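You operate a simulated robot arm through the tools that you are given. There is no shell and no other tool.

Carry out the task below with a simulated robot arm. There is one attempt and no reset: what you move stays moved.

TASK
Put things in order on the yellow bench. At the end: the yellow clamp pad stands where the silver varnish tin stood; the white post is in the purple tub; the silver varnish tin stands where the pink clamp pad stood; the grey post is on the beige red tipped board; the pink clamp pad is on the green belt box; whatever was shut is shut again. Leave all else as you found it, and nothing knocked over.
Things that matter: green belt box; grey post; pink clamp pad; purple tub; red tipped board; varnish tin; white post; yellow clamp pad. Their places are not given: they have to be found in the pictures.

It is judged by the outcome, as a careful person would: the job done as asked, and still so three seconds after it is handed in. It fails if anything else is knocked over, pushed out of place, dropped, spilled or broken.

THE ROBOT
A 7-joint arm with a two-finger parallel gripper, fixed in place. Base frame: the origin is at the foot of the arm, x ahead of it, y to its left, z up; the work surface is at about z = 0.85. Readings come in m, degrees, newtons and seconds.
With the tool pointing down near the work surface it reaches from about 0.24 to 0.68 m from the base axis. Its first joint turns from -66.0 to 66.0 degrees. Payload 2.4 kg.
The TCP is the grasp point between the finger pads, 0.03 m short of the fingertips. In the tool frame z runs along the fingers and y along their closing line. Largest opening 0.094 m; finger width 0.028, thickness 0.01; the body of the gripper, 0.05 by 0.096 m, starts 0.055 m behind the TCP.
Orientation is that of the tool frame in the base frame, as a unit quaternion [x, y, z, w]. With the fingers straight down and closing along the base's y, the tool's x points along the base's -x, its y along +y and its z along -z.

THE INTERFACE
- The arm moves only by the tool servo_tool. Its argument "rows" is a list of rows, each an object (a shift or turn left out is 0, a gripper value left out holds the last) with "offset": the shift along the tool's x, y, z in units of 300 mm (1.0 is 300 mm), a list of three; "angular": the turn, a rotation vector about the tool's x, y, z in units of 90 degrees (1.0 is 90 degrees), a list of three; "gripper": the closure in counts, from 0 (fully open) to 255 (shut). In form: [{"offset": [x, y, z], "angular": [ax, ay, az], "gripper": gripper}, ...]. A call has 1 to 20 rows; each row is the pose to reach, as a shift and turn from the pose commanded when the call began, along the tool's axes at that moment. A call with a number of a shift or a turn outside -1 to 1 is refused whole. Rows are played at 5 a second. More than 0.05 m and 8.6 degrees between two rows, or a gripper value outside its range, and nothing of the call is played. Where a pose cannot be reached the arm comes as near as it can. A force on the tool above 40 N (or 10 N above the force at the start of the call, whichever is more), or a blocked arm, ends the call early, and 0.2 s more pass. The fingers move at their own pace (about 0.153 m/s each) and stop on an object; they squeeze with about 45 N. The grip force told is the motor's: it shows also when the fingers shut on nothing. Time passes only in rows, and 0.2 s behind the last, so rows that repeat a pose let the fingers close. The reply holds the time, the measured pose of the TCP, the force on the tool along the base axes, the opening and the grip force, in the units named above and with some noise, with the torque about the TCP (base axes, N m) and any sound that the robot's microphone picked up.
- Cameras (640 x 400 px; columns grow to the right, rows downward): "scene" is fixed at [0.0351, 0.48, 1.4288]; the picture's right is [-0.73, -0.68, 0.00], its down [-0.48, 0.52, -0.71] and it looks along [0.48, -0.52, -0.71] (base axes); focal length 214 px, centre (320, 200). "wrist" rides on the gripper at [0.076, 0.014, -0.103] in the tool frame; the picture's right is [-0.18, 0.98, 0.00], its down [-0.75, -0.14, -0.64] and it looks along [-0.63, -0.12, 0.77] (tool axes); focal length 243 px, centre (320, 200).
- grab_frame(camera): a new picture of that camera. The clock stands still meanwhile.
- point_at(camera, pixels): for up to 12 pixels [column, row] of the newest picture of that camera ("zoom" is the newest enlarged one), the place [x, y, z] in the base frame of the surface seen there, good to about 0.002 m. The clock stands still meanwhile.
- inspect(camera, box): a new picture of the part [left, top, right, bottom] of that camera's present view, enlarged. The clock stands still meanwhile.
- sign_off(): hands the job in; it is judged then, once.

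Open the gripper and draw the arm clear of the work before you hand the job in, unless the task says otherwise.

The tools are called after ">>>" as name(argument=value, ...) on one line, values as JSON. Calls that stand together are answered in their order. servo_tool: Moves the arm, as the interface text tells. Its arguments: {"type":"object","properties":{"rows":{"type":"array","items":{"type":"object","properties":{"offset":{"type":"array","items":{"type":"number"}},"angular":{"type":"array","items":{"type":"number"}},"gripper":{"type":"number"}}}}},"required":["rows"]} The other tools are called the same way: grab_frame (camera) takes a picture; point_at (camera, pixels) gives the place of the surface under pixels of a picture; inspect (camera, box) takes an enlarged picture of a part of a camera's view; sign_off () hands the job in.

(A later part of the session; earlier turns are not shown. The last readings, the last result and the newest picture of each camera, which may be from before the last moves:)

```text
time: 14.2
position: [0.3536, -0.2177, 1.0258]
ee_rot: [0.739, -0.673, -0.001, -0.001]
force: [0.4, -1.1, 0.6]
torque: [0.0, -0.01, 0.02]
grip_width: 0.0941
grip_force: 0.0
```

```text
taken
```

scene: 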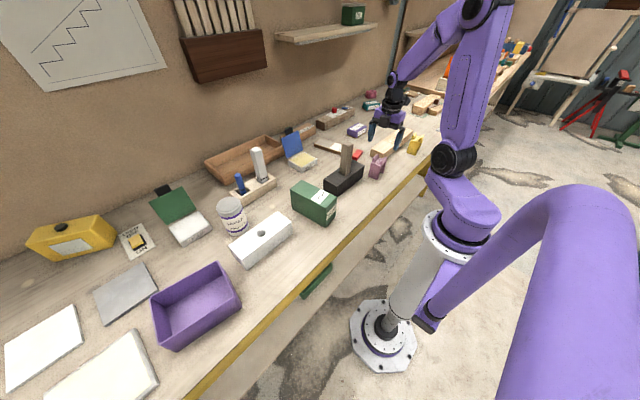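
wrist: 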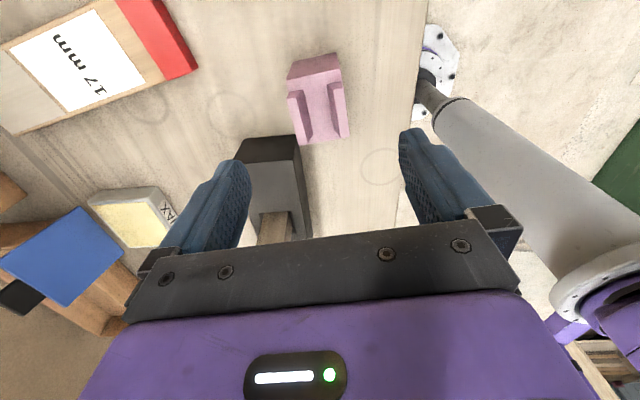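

The tool is turned, with tool y along base -x. I'll lower to about z 0.945 and check the alignment before closing.

>>> servo_tool(rows=[{"offset": [0, 0, 0.09]}, {"offset": [0, 0, 0.18]}, {"offset": [0, 0, 0.26]}, {"offset": [0, 0, 0.26]}])

>>> grab_frame(camera="wrist")

>>> inspect(camera="scene", box=[340, 110, 420, 190])

```text
time: 15.2
position: [0.3533, -0.2178, 0.9472]
ee_rot: [0.739, -0.674, 0.0, -0.001]
force: [-0.2, 0.5, 0.6]
torque: [0.0, 0.01, 0.0]
grip_width: 0.0941
grip_force: 0.1
```

```text
taken
```

wrist: 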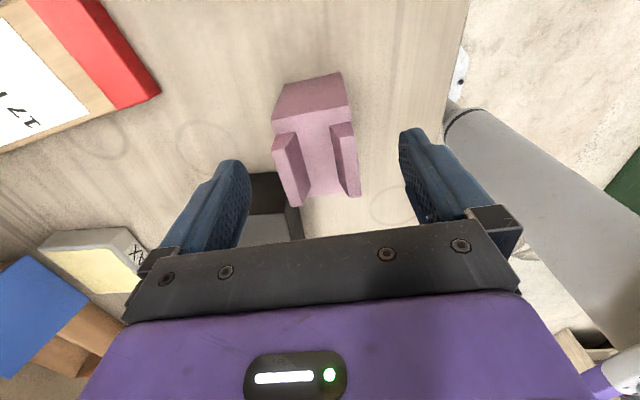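

```text
5.00 times, centred on (380, 150) of scene
```

zoom: 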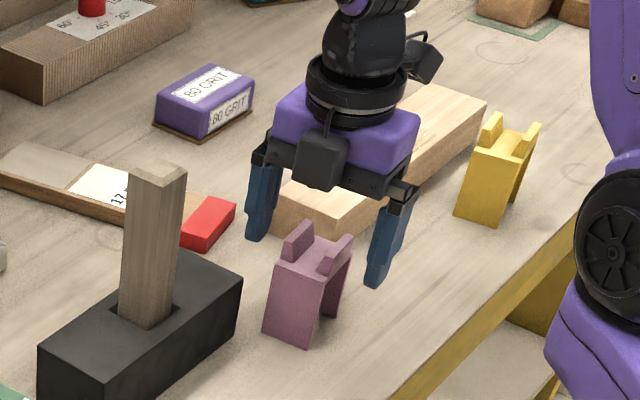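

The fingers straddle the pad symmetrically in both views. I'll lower 25 mm more and close on the plate and tabs.

>>> servo_tool(rows=[{"offset": [0, 0, 0.05]}, {"offset": [0, 0, 0.0833]}, {"offset": [0, 0, 0.0833], "gripper": 120}, {"offset": [0, 0, 0.0833], "gripper": 255}, {"offset": [0, 0, 0.0833], "gripper": 255}, {"offset": [0, 0, 0.0833], "gripper": 255}])

>>> grab_frame(camera="wrist")

>>> inspect(camera="scene", box=[340, 110, 420, 190])

```text
time: 16.6
position: [0.3559, -0.2173, 0.9225]
ee_rot: [0.739, -0.674, 0.0, -0.002]
force: [0.7, -0.2, -0.4]
torque: [-0.01, 0.01, 0.0]
grip_width: 0.0477
grip_force: 44.8
```

```text
taken
```

wrist: 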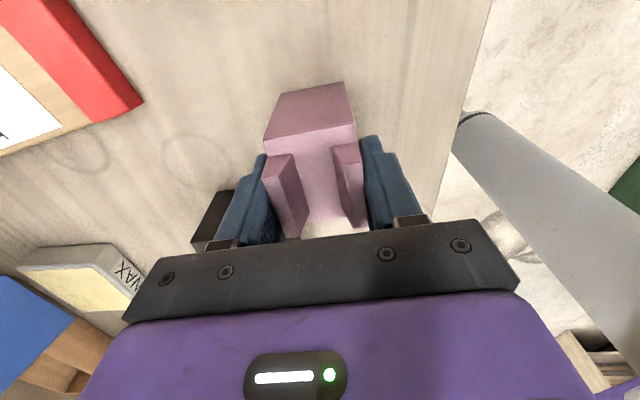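

```text
5.00 times, centred on (380, 150) of scene
```

zoom: 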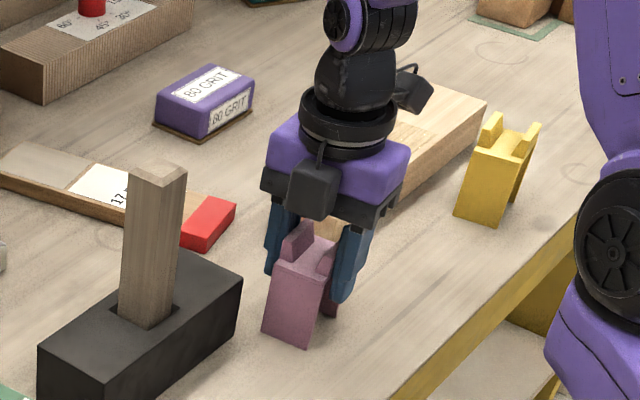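

It's gripped at width 0.048. I'll lift 4 cm slowly and check for slip.

>>> servo_tool(rows=[{"offset": [0, 0, -0.02]}, {"offset": [0, 0, -0.05]}, {"offset": [0, 0, -0.09]}, {"offset": [0, 0, -0.1333]}, {"offset": [0, 0, -0.1333]}])

>>> grab_frame(camera="wrist")

>>> inspect(camera="scene", box=[340, 110, 420, 190])

```text
time: 17.8
position: [0.3532, -0.2172, 0.9631]
ee_rot: [0.739, -0.673, 0.0, -0.002]
force: [-1.1, -0.1, -0.1]
torque: [-0.01, 0.03, -0.02]
grip_width: 0.0475
grip_force: 45.0
```

```text
taken
```

wrist: 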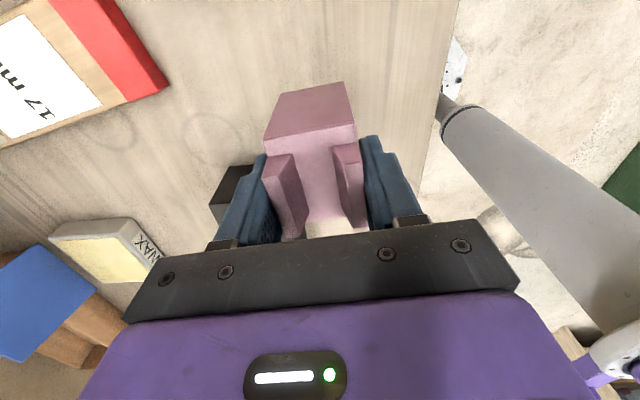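

```text
5.00 times, centred on (380, 150) of scene
```

zoom: 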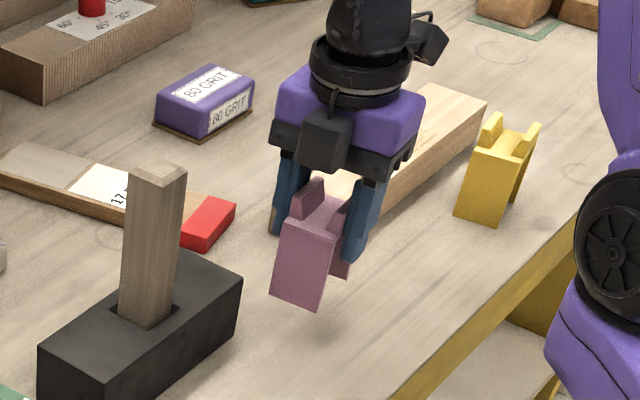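

There's no slip (0.0475). I'll lift to z≈1.15 to clear the post, and meanwhile measure the green box's top more precisely.

>>> servo_tool(rows=[{"offset": [0, 0, -0.1]}, {"offset": [0, 0, -0.23]}, {"offset": [0, 0, -0.36]}, {"offset": [0, 0, -0.49]}, {"offset": [0, 0, -0.6333]}, {"offset": [0, 0, -0.6333]}])

>>> inspect(camera="scene", box=[280, 170, 350, 230])

>>> point_at(camera="zoom", pixels=[[215, 98], [108, 178], [372, 298], [500, 208], [300, 180], [150, 230], [300, 330], [440, 260], [490, 240], [330, 410], [240, 130], [240, 200]])

```text
time: 19.2
position: [0.3539, -0.2184, 1.1556]
ee_rot: [0.739, -0.674, 0.0, -0.001]
force: [-0.2, 0.2, -1.1]
torque: [-0.02, -0.03, 0.03]
grip_width: 0.0478
grip_force: 44.8
```

```text
6.67 times, centred on (315, 200) of scene
```

zoom: 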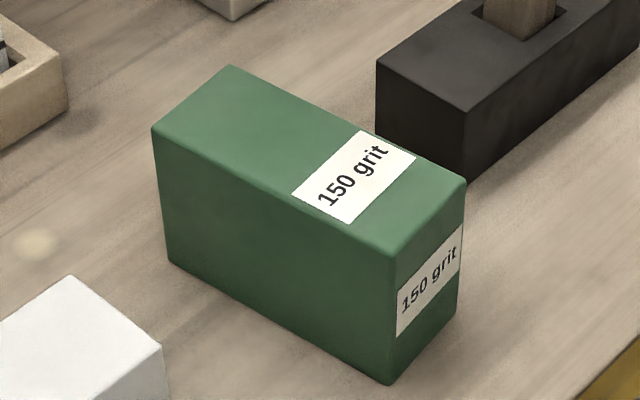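

```text
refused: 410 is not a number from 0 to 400
```

The box-top corners in this zoom are near (230,68), (155,130), (393,253) and (462,183), so I'll measure there.

>>> point_at(camera="zoom", pixels=[[230, 72], [160, 132], [390, 250], [458, 184], [300, 150], [200, 120], [280, 130], [400, 210], [180, 240], [380, 370], [455, 300], [240, 170]])

```text
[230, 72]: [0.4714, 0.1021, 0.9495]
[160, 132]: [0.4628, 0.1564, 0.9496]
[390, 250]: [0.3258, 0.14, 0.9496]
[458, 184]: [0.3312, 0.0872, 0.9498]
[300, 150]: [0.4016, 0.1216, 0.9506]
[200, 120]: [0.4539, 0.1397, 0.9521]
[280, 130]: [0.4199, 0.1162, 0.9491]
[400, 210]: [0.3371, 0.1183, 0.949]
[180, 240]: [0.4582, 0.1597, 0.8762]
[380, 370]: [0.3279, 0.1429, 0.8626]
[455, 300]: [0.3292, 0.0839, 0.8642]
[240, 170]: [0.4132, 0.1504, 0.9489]
```

The box top's centre is (0.398,0.121); it's 0.055 wide and turned 6°. The pad is 0.056 long, so I'll turn it 90° to run along the box. I'll travel high while turning the tool back.

>>> servo_tool(rows=[{"offset": [-0.0458, -0.0103, 0], "angular": [0, 0, 0.0825]}, {"offset": [-0.0917, -0.0207, 0], "angular": [0, 0, 0.165]}, {"offset": [-0.1375, -0.031, 0], "angular": [0, 0, 0.2475]}, {"offset": [-0.1833, -0.0413, 0], "angular": [0, 0, 0.33]}, {"offset": [-0.2292, -0.0517, 0], "angular": [0, 0, 0.4125]}, {"offset": [-0.275, -0.062, 0], "angular": [0, 0, 0.495]}, {"offset": [-0.3208, -0.0723, 0], "angular": [0, 0, 0.5775]}, {"offset": [-0.3667, -0.0827, 0], "angular": [0, 0, 0.66]}, {"offset": [-0.4125, -0.093, 0], "angular": [0, 0, 0.7425]}, {"offset": [-0.4583, -0.1033, 0], "angular": [0, 0, 0.825]}, {"offset": [-0.5042, -0.1137, 0], "angular": [0, 0, 0.9075]}, {"offset": [-0.55, -0.124, 0], "angular": [0, 0, 0.99]}, {"offset": [-0.55, -0.124, 0], "angular": [0, 0, 0.99]}])

>>> grab_frame(camera="scene")

```text
time: 22.0
position: [0.375, -0.0494, 1.1519]
ee_rot: [-0.054, 0.999, 0.001, 0.001]
force: [0.6, 0.0, -0.1]
torque: [0.01, 0.02, 0.01]
grip_width: 0.0474
grip_force: 45.1
```

```text
taken
```

scene: 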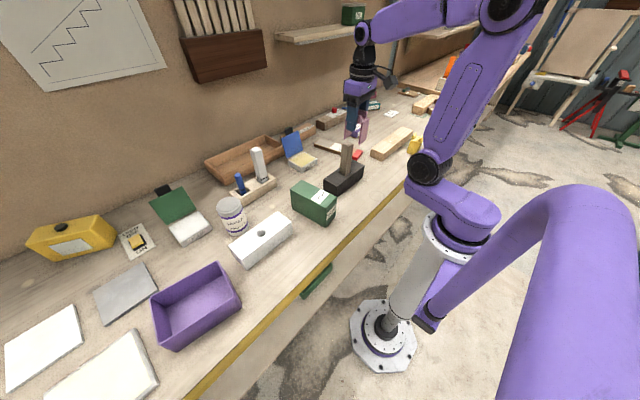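

It's on course at (0.375,-0.049). I'll continue to above the box centre.

>>> servo_tool(rows=[{"offset": [-0.0267, 0.1123, 0]}, {"offset": [-0.0534, 0.2245, 0]}, {"offset": [-0.08, 0.3368, 0]}, {"offset": [-0.1067, 0.449, 0]}, {"offset": [-0.1334, 0.5613, 0]}, {"offset": [-0.1334, 0.5613, 0]}])

>>> grab_frame(camera="wrist")

>>> inspect(camera="scene", box=[260, 90, 400, 230])

```text
time: 23.4
position: [0.399, 0.1219, 1.1546]
ee_rot: [-0.054, 0.999, 0.0, 0.001]
force: [0.6, 0.2, -1.0]
torque: [0.0, 0.03, -0.05]
grip_width: 0.0479
grip_force: 45.0
```

```text
taken
```

wrist: 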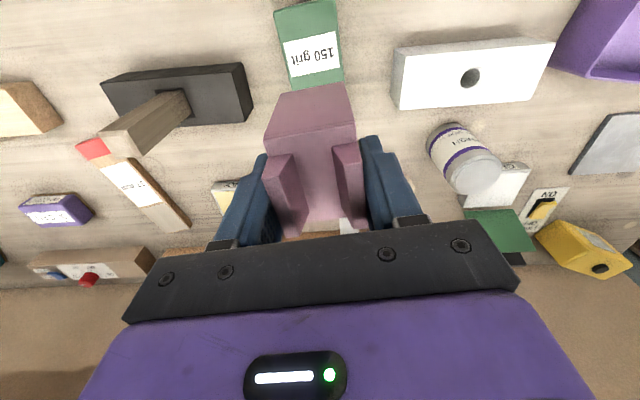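

```text
2.86 times, centred on (330, 160) of scene
```

zoom: 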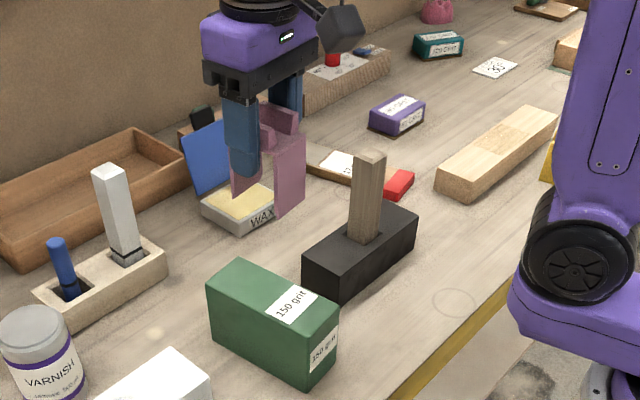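

The pad is over the box. I'll check the leg-bottom height in the scene zoom before lowering.

>>> point_at(camera="zoom", pixels=[[280, 212], [300, 200], [290, 150], [277, 150], [303, 150], [236, 190], [265, 140], [285, 125], [300, 140], [278, 205]])

>>> point_at(camera="wrist", pixels=[[278, 92], [346, 86], [268, 145], [353, 140], [272, 165], [295, 160], [335, 150], [355, 148], [310, 200], [285, 120]])

```text
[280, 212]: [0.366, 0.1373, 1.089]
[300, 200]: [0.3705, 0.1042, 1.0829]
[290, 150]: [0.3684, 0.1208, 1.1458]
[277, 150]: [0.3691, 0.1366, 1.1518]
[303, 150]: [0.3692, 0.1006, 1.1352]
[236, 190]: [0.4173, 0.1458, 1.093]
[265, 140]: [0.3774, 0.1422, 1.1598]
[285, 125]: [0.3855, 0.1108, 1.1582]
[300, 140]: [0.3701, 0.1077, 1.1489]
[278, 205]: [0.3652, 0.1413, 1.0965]
```

```text
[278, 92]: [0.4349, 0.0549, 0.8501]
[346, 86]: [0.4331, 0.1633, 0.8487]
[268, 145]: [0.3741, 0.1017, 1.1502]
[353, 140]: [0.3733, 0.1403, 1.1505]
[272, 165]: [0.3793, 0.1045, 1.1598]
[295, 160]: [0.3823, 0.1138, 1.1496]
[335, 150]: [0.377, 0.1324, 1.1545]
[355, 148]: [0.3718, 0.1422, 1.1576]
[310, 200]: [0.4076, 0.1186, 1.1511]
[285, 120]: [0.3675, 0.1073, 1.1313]
```

The base is at about 1.080 and the pad is centred at (0.397,0.1215). I'll lower 0.12 m, then check the gap.

>>> servo_tool(rows=[{"offset": [0, 0, 0.1]}, {"offset": [0, 0, 0.2]}, {"offset": [0, 0, 0.29]}, {"offset": [0, 0, 0.36]}, {"offset": [0, 0, 0.4]}, {"offset": [0, 0, 0.4]}])

>>> inspect(camera="scene", box=[280, 150, 360, 230])

>>> grab_frame(camera="wrist")

```text
time: 24.8
position: [0.3987, 0.122, 1.0333]
ee_rot: [-0.054, 0.999, 0.001, 0.001]
force: [-0.2, -0.7, -0.7]
torque: [-0.01, 0.0, 0.05]
grip_width: 0.0479
grip_force: 44.2
```

```text
5.00 times, centred on (320, 190) of scene
```

zoom: 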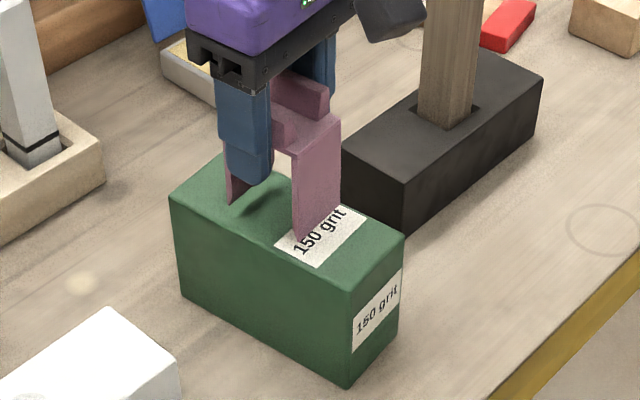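

```text
taken
```

wrist: 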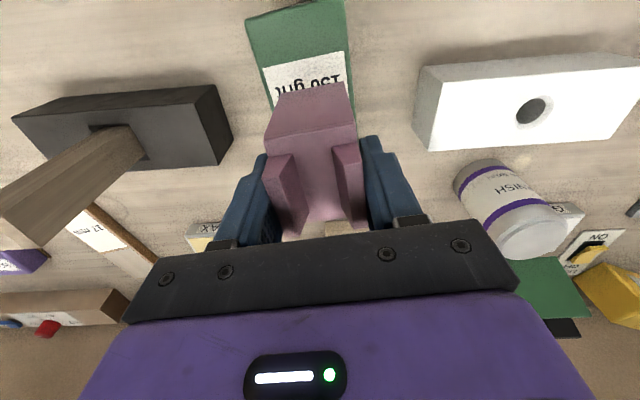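

The legs hover about 10 mm above the box top. I'll shift 2 mm toward -y to centre it and lower in small steps, watching for contact force.

>>> servo_tool(rows=[{"offset": [0, -0.0067, 0.01]}, {"offset": [0, -0.0067, 0.02]}, {"offset": [0, -0.0067, 0.0267]}, {"offset": [0, -0.0067, 0.0267]}])

>>> inspect(camera="scene", box=[290, 160, 350, 220])

```text
time: 25.8
position: [0.4001, 0.12, 1.0257]
ee_rot: [-0.053, 0.999, 0.002, 0.001]
force: [0.7, -0.6, -1.1]
torque: [0.02, -0.01, 0.0]
grip_width: 0.048
grip_force: 45.3
```

```text
6.67 times, centred on (320, 190) of scene
```

zoom: 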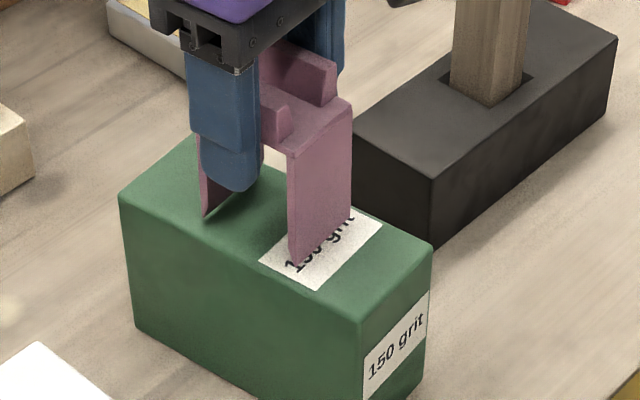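

It's nearly touching. I'll lower 2 mm more and read the force.

>>> servo_tool(rows=[{"offset": [0, 0, 0.0035]}, {"offset": [0, 0, 0.007]}, {"offset": [0, 0, 0.007]}])

>>> point_at(camera="zoom", pixels=[[295, 258], [345, 225], [205, 212], [290, 250], [340, 215]])

```text
time: 26.6
position: [0.3999, 0.1198, 1.023]
ee_rot: [-0.054, 0.999, 0.001, 0.001]
force: [-0.4, 1.5, -0.9]
torque: [0.01, -0.01, -0.01]
grip_width: 0.0477
grip_force: 44.7
```

```text
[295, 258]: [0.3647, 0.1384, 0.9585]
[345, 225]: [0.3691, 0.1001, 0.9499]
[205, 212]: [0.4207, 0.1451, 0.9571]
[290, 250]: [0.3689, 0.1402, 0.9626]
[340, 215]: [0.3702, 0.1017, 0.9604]
```

Still no contact force, and the computed base height is about 0.950. I'll take one more small step.

>>> servo_tool(rows=[{"offset": [0, 0, 0.003]}, {"offset": [0, 0, 0.006]}, {"offset": [0, 0, 0.006]}])

>>> inspect(camera="scene", box=[290, 160, 350, 220])

```text
time: 27.4
position: [0.398, 0.1206, 1.0223]
ee_rot: [-0.054, 0.999, 0.001, 0.001]
force: [-5.8, -2.1, 29.1]
torque: [-0.33, 0.72, 0.02]
grip_width: 0.0478
grip_force: 44.2
```

```text
6.67 times, centred on (320, 190) of scene
```

zoom: 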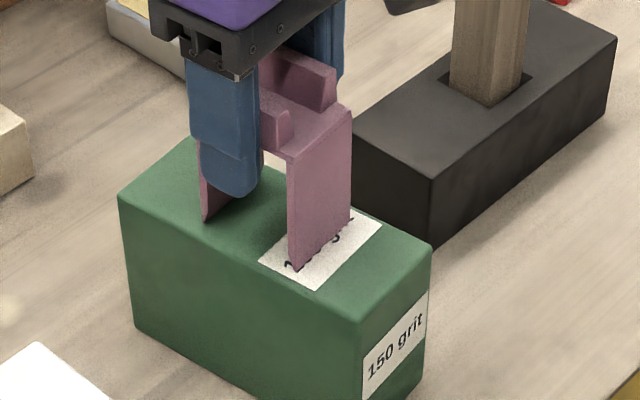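

There's contact at 29 N. I'll ease up 1 mm, open the fingers gently, then rise.

>>> servo_tool(rows=[{"offset": [0, 0, -0.003]}, {"offset": [0, 0, -0.003], "gripper": 110}, {"offset": [0, 0, -0.003], "gripper": 60}, {"offset": [0, 0, -0.003], "gripper": 0}, {"offset": [0, 0, -0.06], "gripper": 0}, {"offset": [0, 0, -0.16], "gripper": 0}, {"offset": [0, 0, -0.3], "gripper": 0}, {"offset": [0, 0, -0.43], "gripper": 0}, {"offset": [0, 0, -0.43], "gripper": 0}])

>>> inspect(camera="scene", box=[280, 140, 380, 230])

>>> grab_frame(camera="wrist")

```text
time: 29.4
position: [0.3989, 0.1206, 1.1527]
ee_rot: [-0.055, 0.998, 0.001, 0.001]
force: [0.2, 0.1, 0.3]
torque: [0.01, 0.04, -0.01]
grip_width: 0.0942
grip_force: 0.1
```

```text
4.44 times, centred on (330, 185) of scene
```

zoom: 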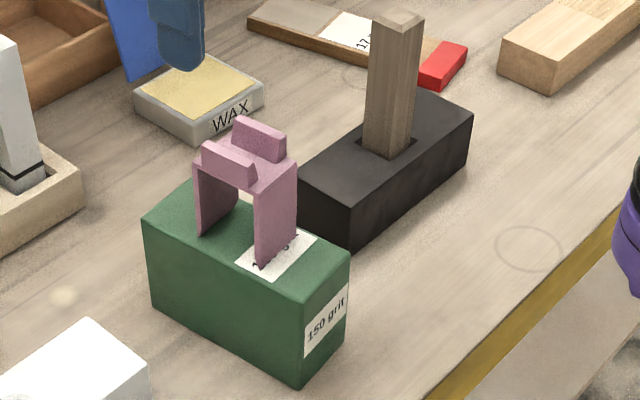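

```text
taken
```

wrist: 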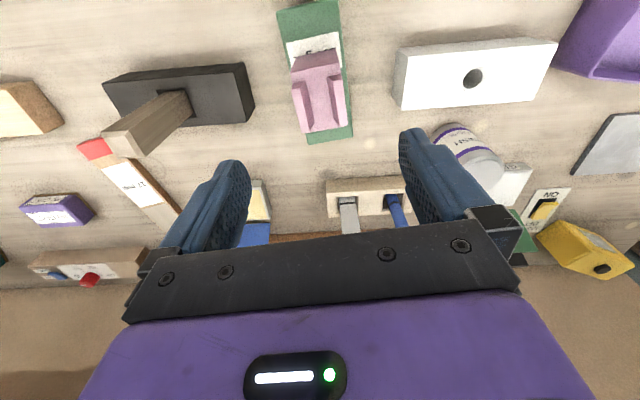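

The pink pad stands on the green box. Next I'll move above the tin for a closer look.

>>> servo_tool(rows=[{"offset": [-0.0787, 0.0996, 0]}, {"offset": [-0.1573, 0.1993, 0]}, {"offset": [-0.236, 0.2989, 0]}, {"offset": [-0.3146, 0.3985, 0]}, {"offset": [-0.3933, 0.4981, 0]}, {"offset": [-0.472, 0.5978, 0]}, {"offset": [-0.5506, 0.6974, 0]}, {"offset": [-0.5506, 0.6974, 0]}])

>>> grab_frame(camera="wrist")

>>> grab_frame(camera="scene")

```text
time: 31.2
position: [0.5409, 0.347, 1.1498]
ee_rot: [-0.055, 0.999, 0.0, 0.0]
force: [-0.3, -0.5, 0.4]
torque: [0.01, 0.04, 0.04]
grip_width: 0.0941
grip_force: 0.0
```

```text
taken
```

wrist: 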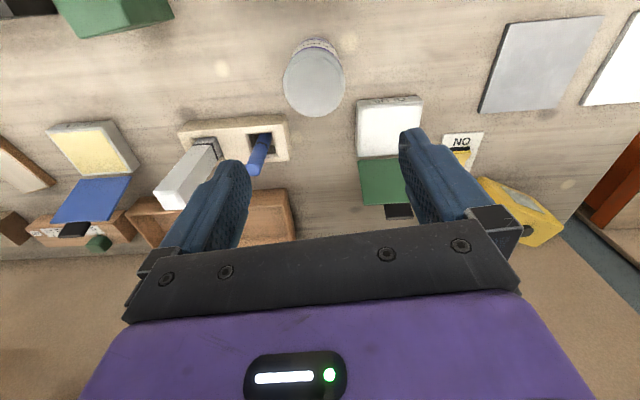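

```text
taken
```

scene: 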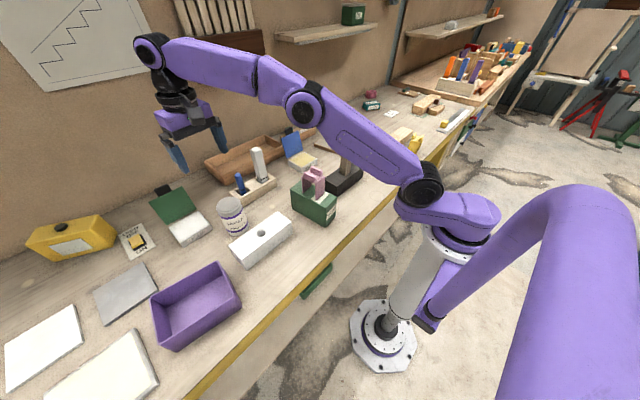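

The tin is at wrist (313,82). I'll enlarge it and measure the lid's outline and the neighbouring objects.

>>> inspect(camera="wrist", box=[260, 30, 380, 130])

>>> point_at(camera="zoom", pixels=[[100, 200], [330, 200], [215, 335], [215, 110], [130, 280], [300, 280], [215, 200], [130, 130], [300, 130], [155, 60], [300, 60], [215, 30]])

>>> point_at(camera="wrist", pixels=[[357, 100], [357, 152], [420, 97], [178, 122], [287, 118], [288, 158], [262, 145], [253, 170], [192, 185], [215, 150], [370, 180], [404, 200]])

```text
4.00 times, centred on (320, 80) of wrist
```

zoom: 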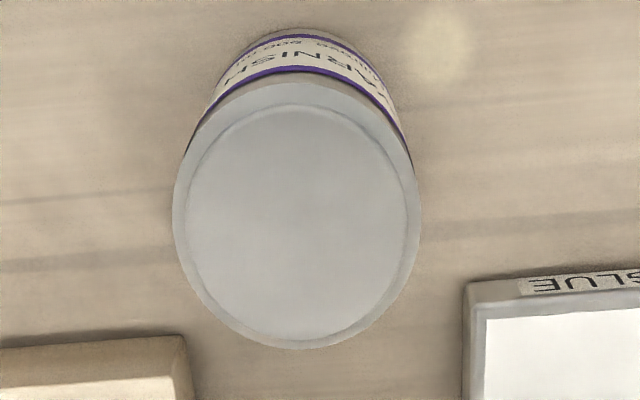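

```text
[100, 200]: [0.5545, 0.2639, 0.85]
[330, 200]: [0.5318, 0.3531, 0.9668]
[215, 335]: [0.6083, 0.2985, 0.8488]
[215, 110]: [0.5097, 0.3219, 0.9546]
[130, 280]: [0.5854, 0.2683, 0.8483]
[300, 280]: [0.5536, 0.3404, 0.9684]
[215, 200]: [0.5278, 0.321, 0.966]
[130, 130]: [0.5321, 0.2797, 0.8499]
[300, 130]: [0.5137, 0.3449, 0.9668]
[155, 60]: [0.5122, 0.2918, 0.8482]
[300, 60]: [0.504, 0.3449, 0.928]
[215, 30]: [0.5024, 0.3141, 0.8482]
```

```text
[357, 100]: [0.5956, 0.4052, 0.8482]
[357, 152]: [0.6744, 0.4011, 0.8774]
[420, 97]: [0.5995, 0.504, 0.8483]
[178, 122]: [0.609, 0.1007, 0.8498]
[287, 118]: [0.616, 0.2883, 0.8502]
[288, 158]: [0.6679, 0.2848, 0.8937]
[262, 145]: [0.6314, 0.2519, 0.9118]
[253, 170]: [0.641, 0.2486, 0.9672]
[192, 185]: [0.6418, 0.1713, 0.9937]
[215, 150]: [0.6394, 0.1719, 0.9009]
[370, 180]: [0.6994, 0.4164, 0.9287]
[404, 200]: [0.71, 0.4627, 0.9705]
```

Lid outline points in this zoom are around (175,210), (420,210), (297,348) and (297,82), so I'll measure those.

>>> point_at(camera="zoom", pixels=[[178, 215], [415, 215], [297, 345], [297, 85], [210, 140], [385, 140], [205, 300], [390, 300], [190, 225], [402, 225], [297, 335], [297, 112]])

>>> point_at(camera="zoom", pixels=[[185, 150], [405, 150], [215, 95], [380, 90], [250, 50], [350, 45], [297, 60], [176, 200], [418, 200], [245, 330], [350, 330], [297, 215]])

```text
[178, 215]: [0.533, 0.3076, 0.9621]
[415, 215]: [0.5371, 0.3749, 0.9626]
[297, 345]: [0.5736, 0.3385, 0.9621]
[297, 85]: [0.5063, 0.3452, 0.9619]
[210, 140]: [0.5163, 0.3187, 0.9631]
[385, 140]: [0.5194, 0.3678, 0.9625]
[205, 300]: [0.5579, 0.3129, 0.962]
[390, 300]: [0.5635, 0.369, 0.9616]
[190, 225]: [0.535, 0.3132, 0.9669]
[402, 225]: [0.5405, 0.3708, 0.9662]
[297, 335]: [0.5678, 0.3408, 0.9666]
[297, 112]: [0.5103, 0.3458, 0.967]
```

```text
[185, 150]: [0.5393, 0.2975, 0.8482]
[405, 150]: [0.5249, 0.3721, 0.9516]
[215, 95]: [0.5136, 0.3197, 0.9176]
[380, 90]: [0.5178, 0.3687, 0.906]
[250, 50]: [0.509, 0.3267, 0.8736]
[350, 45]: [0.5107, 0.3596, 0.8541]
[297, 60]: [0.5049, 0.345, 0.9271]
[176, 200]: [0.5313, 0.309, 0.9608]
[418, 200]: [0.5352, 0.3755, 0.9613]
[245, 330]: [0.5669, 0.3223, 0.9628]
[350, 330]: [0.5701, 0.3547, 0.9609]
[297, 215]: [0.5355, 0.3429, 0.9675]
```

The lid's outline gives a centre of about (0.5403,0.342) and a diameter of about 0.070, with clear room on both y sides. I'll shift 3 mm toward -y and lower to z≈1.0 first.

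>>> servo_tool(rows=[{"offset": [0.001, -0.01, 0.12], "gripper": 0}, {"offset": [0.001, -0.01, 0.25]}, {"offset": [0.001, -0.01, 0.38]}, {"offset": [0.001, -0.01, 0.48]}, {"offset": [0.001, -0.01, 0.48]}])

>>> grab_frame(camera="wrist")

>>> inspect(camera="scene", box=[140, 120, 300, 240])

```text
time: 32.4
position: [0.5408, 0.3445, 1.005]
ee_rot: [-0.054, 0.999, 0.0, 0.001]
force: [-0.3, 0.2, -0.5]
torque: [0.02, 0.04, -0.03]
grip_width: 0.0938
grip_force: 0.2
```

```text
taken
```

wrist: 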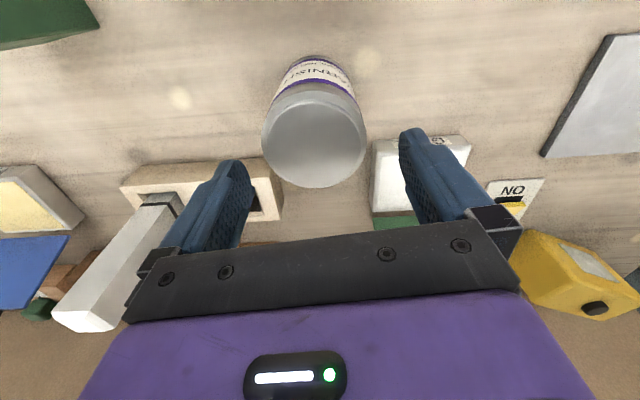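

```text
3.33 times, centred on (220, 180) of scene
```

zoom: 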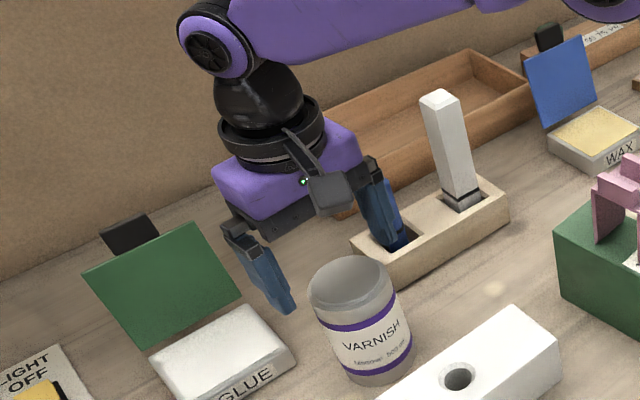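

I'll recheck the lid and fingertip positions from this closer view before going down around it.

>>> inspect(camera="wrist", box=[220, 40, 440, 200])

>>> point_at(camera="wrist", pixels=[[265, 135], [364, 135], [314, 184], [314, 92], [280, 170], [350, 168], [285, 105], [345, 103], [240, 165], [248, 180], [402, 135], [408, 160]])

```text
2.50 times, centred on (330, 120) of wrist
```

zoom: 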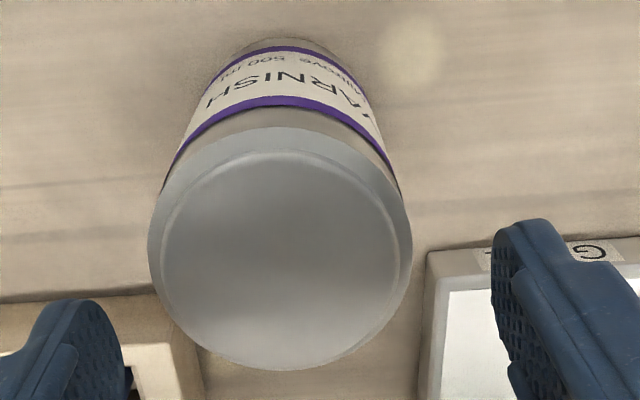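

```text
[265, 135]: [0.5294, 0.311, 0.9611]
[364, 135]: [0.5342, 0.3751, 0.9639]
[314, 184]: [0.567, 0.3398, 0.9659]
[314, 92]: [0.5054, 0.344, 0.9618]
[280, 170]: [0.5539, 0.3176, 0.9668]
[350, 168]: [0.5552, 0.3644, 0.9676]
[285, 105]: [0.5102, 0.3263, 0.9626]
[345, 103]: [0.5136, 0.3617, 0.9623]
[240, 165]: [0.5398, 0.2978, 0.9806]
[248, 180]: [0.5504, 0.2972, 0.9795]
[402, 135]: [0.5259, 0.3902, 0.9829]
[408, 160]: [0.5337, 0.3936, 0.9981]
```

The finger midpoint (0.539,0.344) matches the tin's centre (0.539,0.342) to within 2 mm. I'll shift 2 mm toward -y, lower to z≈0.925 around the tin and close.

>>> servo_tool(rows=[{"offset": [0, -0.0067, 0.05]}, {"offset": [0, -0.0067, 0.12]}, {"offset": [0, -0.0067, 0.19]}, {"offset": [0, -0.0067, 0.24]}, {"offset": [0, -0.0067, 0.2667]}, {"offset": [0, -0.0067, 0.2667]}])

>>> grab_frame(camera="wrist")

>>> inspect(camera="scene", box=[140, 140, 300, 260])

```text
time: 33.8
position: [0.5391, 0.3412, 0.9259]
ee_rot: [-0.055, 0.998, 0.001, 0.001]
force: [0.1, -0.3, 0.3]
torque: [0.01, 0.0, -0.01]
grip_width: 0.094
grip_force: 0.1
```

```text
taken
```

wrist: 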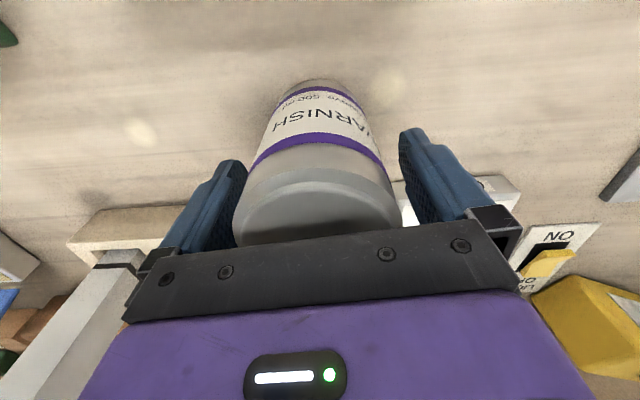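

```text
3.33 times, centred on (220, 200) of scene
```

zoom: 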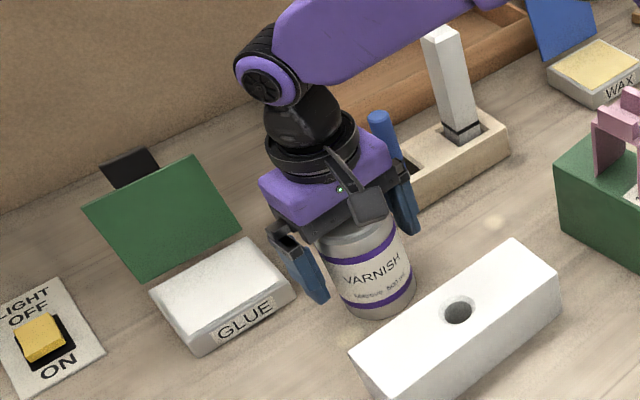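

Both fingers are beside the tin and nothing is touching. I'll close.

>>> servo_tool(rows=[{"offset": [0, 0, 0], "gripper": 60}, {"offset": [0, 0, 0], "gripper": 255}, {"offset": [0, 0, 0], "gripper": 255}, {"offset": [0, 0, 0], "gripper": 255}])

>>> grab_frame(camera="wrist")

```text
time: 34.8
position: [0.5402, 0.3399, 0.9276]
ee_rot: [-0.054, 0.999, 0.0, 0.002]
force: [0.0, -2.4, -0.2]
torque: [-0.32, 0.04, 0.07]
grip_width: 0.0706
grip_force: 45.1
```

```text
taken
```

wrist: 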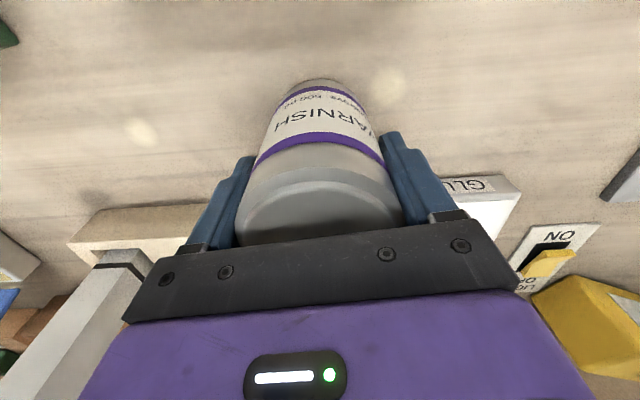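

The tin is gripped at 0.0706. I'll lift it slowly 4 cm and check for slip.

>>> servo_tool(rows=[{"offset": [0, 0, -0.01]}, {"offset": [0, 0, -0.03]}, {"offset": [0, 0, -0.06]}, {"offset": [0, 0, -0.1]}, {"offset": [0, 0, -0.1333]}, {"offset": [0, 0, -0.1333]}])

>>> grab_frame(camera="wrist")

>>> inspect(camera="scene", box=[140, 140, 300, 260])

```text
time: 36.2
position: [0.5403, 0.3416, 0.9661]
ee_rot: [-0.054, 0.999, 0.0, 0.001]
force: [-0.6, 0.5, -4.8]
torque: [0.01, 0.04, 0.0]
grip_width: 0.0707
grip_force: 45.2
```

```text
taken
```

wrist: 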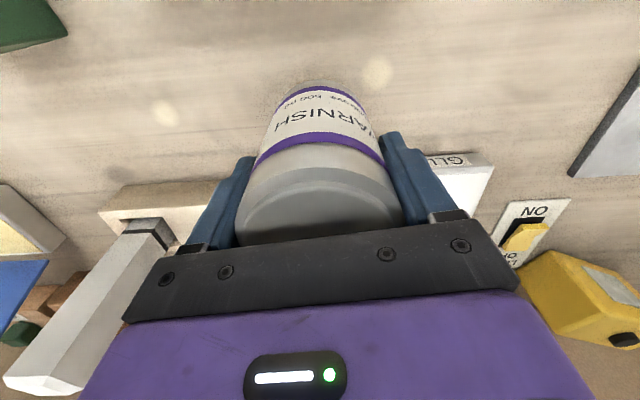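

```text
3.33 times, centred on (220, 200) of scene
```

zoom: 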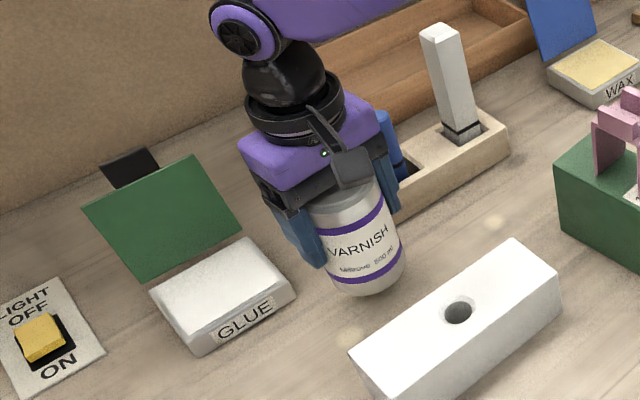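

It's held firmly, about 5 N of weight with no slip. I'll lift to z≈1.17 so that the tin clears the pad on the box and the grey post, then travel half way.

>>> servo_tool(rows=[{"offset": [0, 0, -0.1]}, {"offset": [0, 0, -0.22]}, {"offset": [0, 0, -0.34]}, {"offset": [0, 0, -0.46]}, {"offset": [0, 0, -0.58]}, {"offset": [0, 0, -0.683]}, {"offset": [0.03, -0.067, -0.683]}, {"offset": [0.08, -0.178, -0.683]}, {"offset": [0.13, -0.29, -0.683]}, {"offset": [0.18, -0.401, -0.683]}, {"offset": [0.23, -0.513, -0.683]}, {"offset": [0.28, -0.624, -0.683]}, {"offset": [0.33, -0.736, -0.683]}, {"offset": [0.37, -0.825, -0.683]}, {"offset": [0.4001, -0.8918, -0.683]}, {"offset": [0.4001, -0.8918, -0.683]}])

>>> grab_frame(camera="scene")

>>> grab_frame(camera="wrist")

```text
time: 39.6
position: [0.4472, 0.0644, 1.1719]
ee_rot: [-0.053, 0.999, 0.001, 0.001]
force: [0.0, -0.5, -4.6]
torque: [-0.04, -0.01, 0.0]
grip_width: 0.0713
grip_force: 45.1
```

```text
taken
```

scene: 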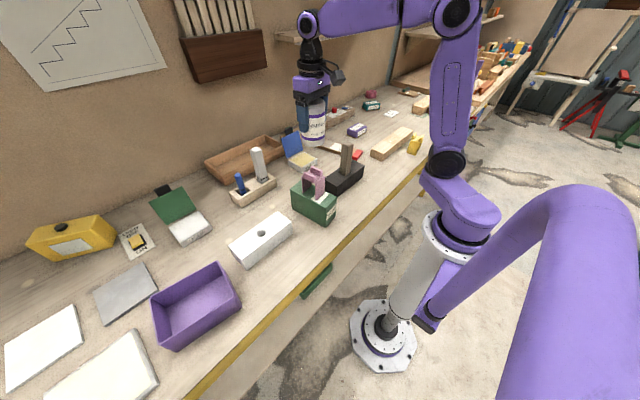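

```text
taken
```

wrist: 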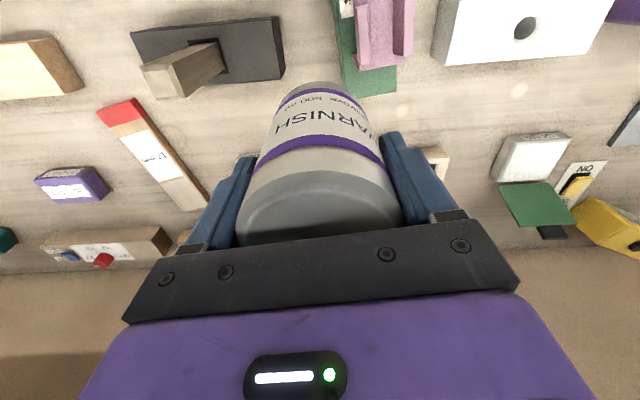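

Half way, at z 1.172. I'll travel the second half to above the pink pad's old spot, turning 18° so the fingers stay away from the black block.

>>> servo_tool(rows=[{"offset": [0.03, -0.067, 0], "angular": [0, 0, -0.02]}, {"offset": [0.08, -0.178, 0], "angular": [0, 0, -0.045]}, {"offset": [0.13, -0.29, 0], "angular": [0, 0, -0.07]}, {"offset": [0.18, -0.401, 0], "angular": [0, 0, -0.095]}, {"offset": [0.23, -0.513, 0], "angular": [0, 0, -0.12]}, {"offset": [0.28, -0.624, 0], "angular": [0, 0, -0.145]}, {"offset": [0.33, -0.736, 0], "angular": [0, 0, -0.17]}, {"offset": [0.37, -0.825, 0], "angular": [0, 0, -0.185]}, {"offset": [0.4001, -0.8918, 0], "angular": [0, 0, -0.2]}, {"offset": [0.4001, -0.8918, 0], "angular": [0, 0, -0.2]}])

>>> grab_frame(camera="scene")

>>> grab_frame(camera="wrist")

```text
time: 41.8
position: [0.3579, -0.2175, 1.1707]
ee_rot: [-0.21, 0.978, 0.001, 0.001]
force: [1.8, 0.0, -4.9]
torque: [-0.02, 0.05, -0.01]
grip_width: 0.071
grip_force: 44.7
```

```text
taken
```

scene: 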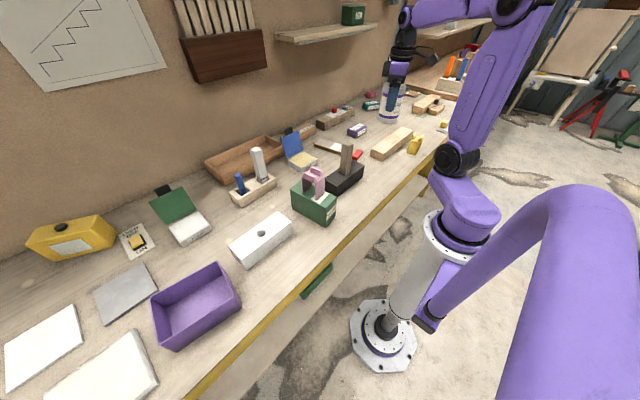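

```text
taken
```

wrist: 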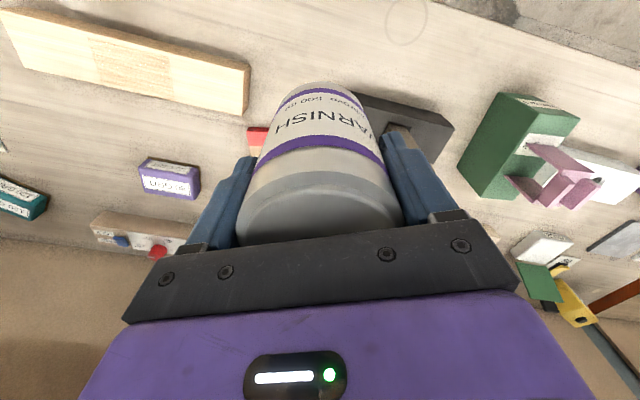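

I'm above the old pink spot at (0.358,-0.2175). I'll lower 0.237 m, watching around.

>>> servo_tool(rows=[{"offset": [0, 0, 0.1]}, {"offset": [0, 0, 0.22]}, {"offset": [0, 0, 0.34]}, {"offset": [0, 0, 0.46]}, {"offset": [0, 0, 0.56]}, {"offset": [0, 0, 0.65]}, {"offset": [0, 0, 0.72]}, {"offset": [0, 0, 0.77]}, {"offset": [0, 0, 0.79]}, {"offset": [0, 0, 0.79]}])

>>> grab_frame(camera="wrist")

>>> inspect(camera="scene", box=[330, 110, 430, 200])

```text
time: 44.0
position: [0.3598, -0.2162, 0.933]
ee_rot: [-0.209, 0.978, 0.0, 0.001]
force: [-0.2, -0.3, -6.3]
torque: [0.0, 0.04, 0.01]
grip_width: 0.0713
grip_force: 45.1
```

```text
taken
```

wrist: 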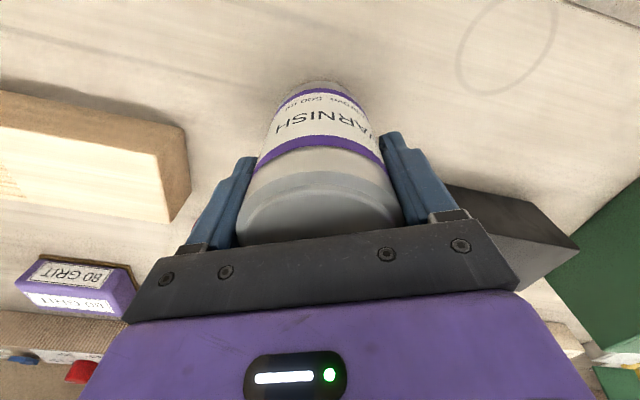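

```text
4.44 times, centred on (380, 155) of scene
```

zoom: 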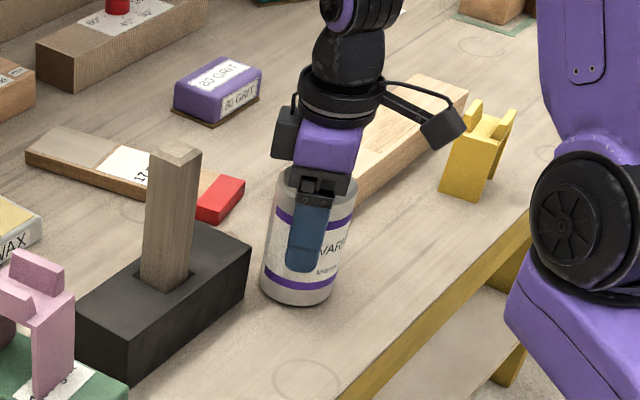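

About 7 mm to go; I'll lower in small steps.

>>> servo_tool(rows=[{"offset": [0, 0, 0.006]}, {"offset": [0, 0, 0.012]}, {"offset": [0, 0, 0.0167]}, {"offset": [0, 0, 0.0167]}])

```text
time: 45.0
position: [0.3581, -0.2156, 0.9281]
ee_rot: [-0.209, 0.978, 0.001, 0.001]
force: [-0.7, -0.2, -4.2]
torque: [-0.03, 0.0, 0.0]
grip_width: 0.0711
grip_force: 45.4
```

There's no contact yet. I'll take another 2 mm step.

>>> servo_tool(rows=[{"offset": [0, 0, 0.003]}, {"offset": [0, 0, 0.006]}, {"offset": [0, 0, 0.006]}])

```text
time: 45.8
position: [0.3578, -0.2167, 0.9261]
ee_rot: [-0.209, 0.978, 0.0, 0.0]
force: [-4.6, 1.3, 13.5]
torque: [0.3, 0.15, 0.05]
grip_width: 0.0709
grip_force: 44.9
```

The tin is on the bench (13 N). I'll ease up half a millimetre, open the fingers, and rise.

>>> servo_tool(rows=[{"offset": [0, 0, -0.0015]}, {"offset": [0, 0, -0.0015], "gripper": 45}, {"offset": [0, 0, -0.0015], "gripper": 0}, {"offset": [0, 0, -0.0015], "gripper": 0}, {"offset": [0, 0, -0.08]}, {"offset": [0, 0, -0.2]}, {"offset": [0, 0, -0.35]}, {"offset": [0, 0, -0.5]}, {"offset": [0, 0, -0.65]}, {"offset": [0, 0, -0.75]}, {"offset": [0, 0, -0.75]}])

>>> inspect(camera="scene", box=[330, 110, 430, 200])

>>> grab_frame(camera="wrist")

```text
time: 48.2
position: [0.3617, -0.2176, 1.1536]
ee_rot: [-0.211, 0.978, 0.0, 0.001]
force: [-0.2, 0.0, 0.3]
torque: [-0.01, -0.02, 0.02]
grip_width: 0.0942
grip_force: 0.1
```

```text
4.44 times, centred on (380, 155) of scene
```

zoom: 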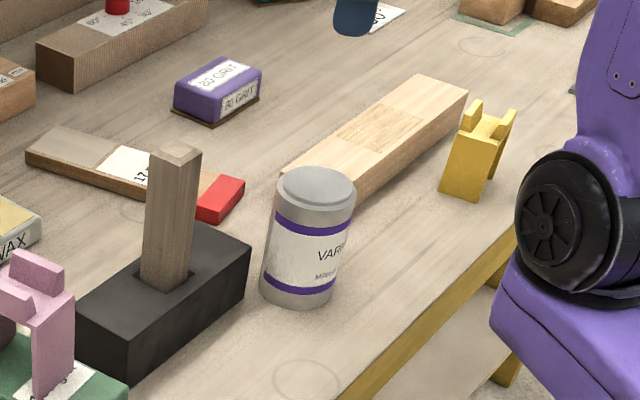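

```text
taken
```

wrist: 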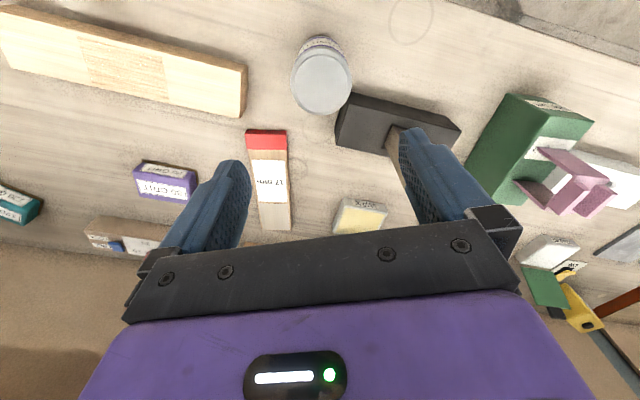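

The tin stands at the pink pad's old spot. Next I'll move above the yellow pad near (0.315,-0.497) for a look, turning the tool back to yaw 0.

>>> servo_tool(rows=[{"offset": [0.0645, -0.0966, 0], "angular": [0, 0, 0.0336]}, {"offset": [0.1289, -0.1933, 0], "angular": [0, 0, 0.0672]}, {"offset": [0.1934, -0.2899, 0], "angular": [0, 0, 0.1009]}, {"offset": [0.2579, -0.3866, 0], "angular": [0, 0, 0.1345]}, {"offset": [0.3223, -0.4832, 0], "angular": [0, 0, 0.1681]}, {"offset": [0.3868, -0.5798, 0], "angular": [0, 0, 0.2017]}, {"offset": [0.4512, -0.6765, 0], "angular": [0, 0, 0.2354]}, {"offset": [0.5157, -0.7731, 0], "angular": [0, 0, 0.269]}, {"offset": [0.5157, -0.7731, 0], "angular": [0, 0, 0.269]}])

>>> grab_frame(camera="wrist")

>>> grab_frame(camera="scene")

```text
time: 50.2
position: [0.3118, -0.4922, 1.1513]
ee_rot: [0.001, 1.0, 0.002, 0.002]
force: [0.9, 0.1, 0.5]
torque: [0.01, -0.01, 0.02]
grip_width: 0.0942
grip_force: 0.0
```

```text
taken
```

wrist: 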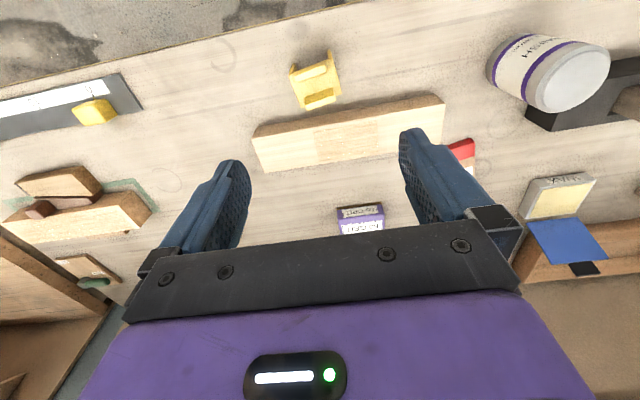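

```text
taken
```

scene: 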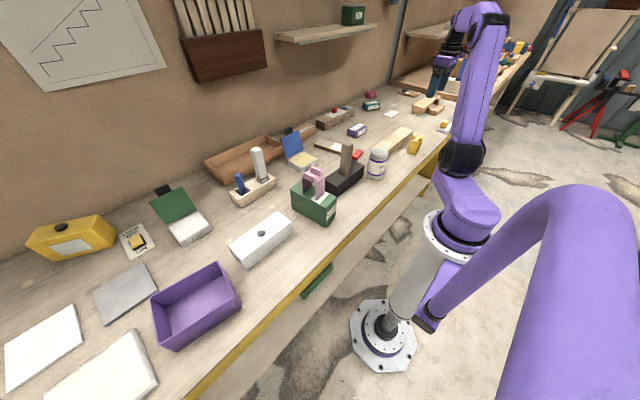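

The yellow pad is at wrist (316,82), next to the beige block. I'll zoom in and measure its plate corners, and the block's near edge as well.

>>> inspect(camera="wrist", box=[270, 40, 366, 120])

>>> point_at(camera="wrist", pixels=[[253, 128], [260, 165], [445, 100], [440, 132], [350, 112], [300, 122]])

```text
5.00 times, centred on (318, 80) of wrist
```

zoom: 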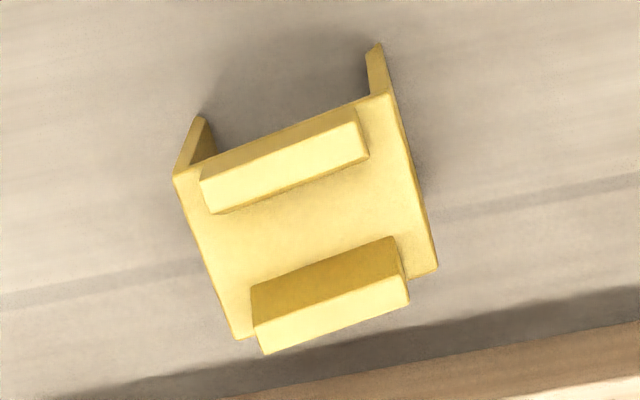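

```text
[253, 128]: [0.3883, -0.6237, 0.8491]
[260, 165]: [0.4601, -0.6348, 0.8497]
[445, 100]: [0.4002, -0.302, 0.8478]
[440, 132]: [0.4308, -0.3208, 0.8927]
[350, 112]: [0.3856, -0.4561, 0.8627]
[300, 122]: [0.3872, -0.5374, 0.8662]
```

>>> point_at(camera="zoom", pixels=[[178, 176], [387, 97], [433, 268], [243, 335], [208, 205], [363, 155], [265, 348], [404, 300], [300, 230], [200, 122], [376, 50], [300, 375]])

```text
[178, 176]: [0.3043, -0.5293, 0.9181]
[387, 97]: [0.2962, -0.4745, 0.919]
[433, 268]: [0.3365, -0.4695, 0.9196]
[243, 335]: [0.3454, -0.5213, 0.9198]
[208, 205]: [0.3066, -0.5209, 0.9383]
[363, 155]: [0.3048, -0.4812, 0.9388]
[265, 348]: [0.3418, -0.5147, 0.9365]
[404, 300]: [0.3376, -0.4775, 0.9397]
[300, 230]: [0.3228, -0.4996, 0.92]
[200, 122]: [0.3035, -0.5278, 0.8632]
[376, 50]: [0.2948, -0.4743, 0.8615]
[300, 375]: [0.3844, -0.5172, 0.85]
```

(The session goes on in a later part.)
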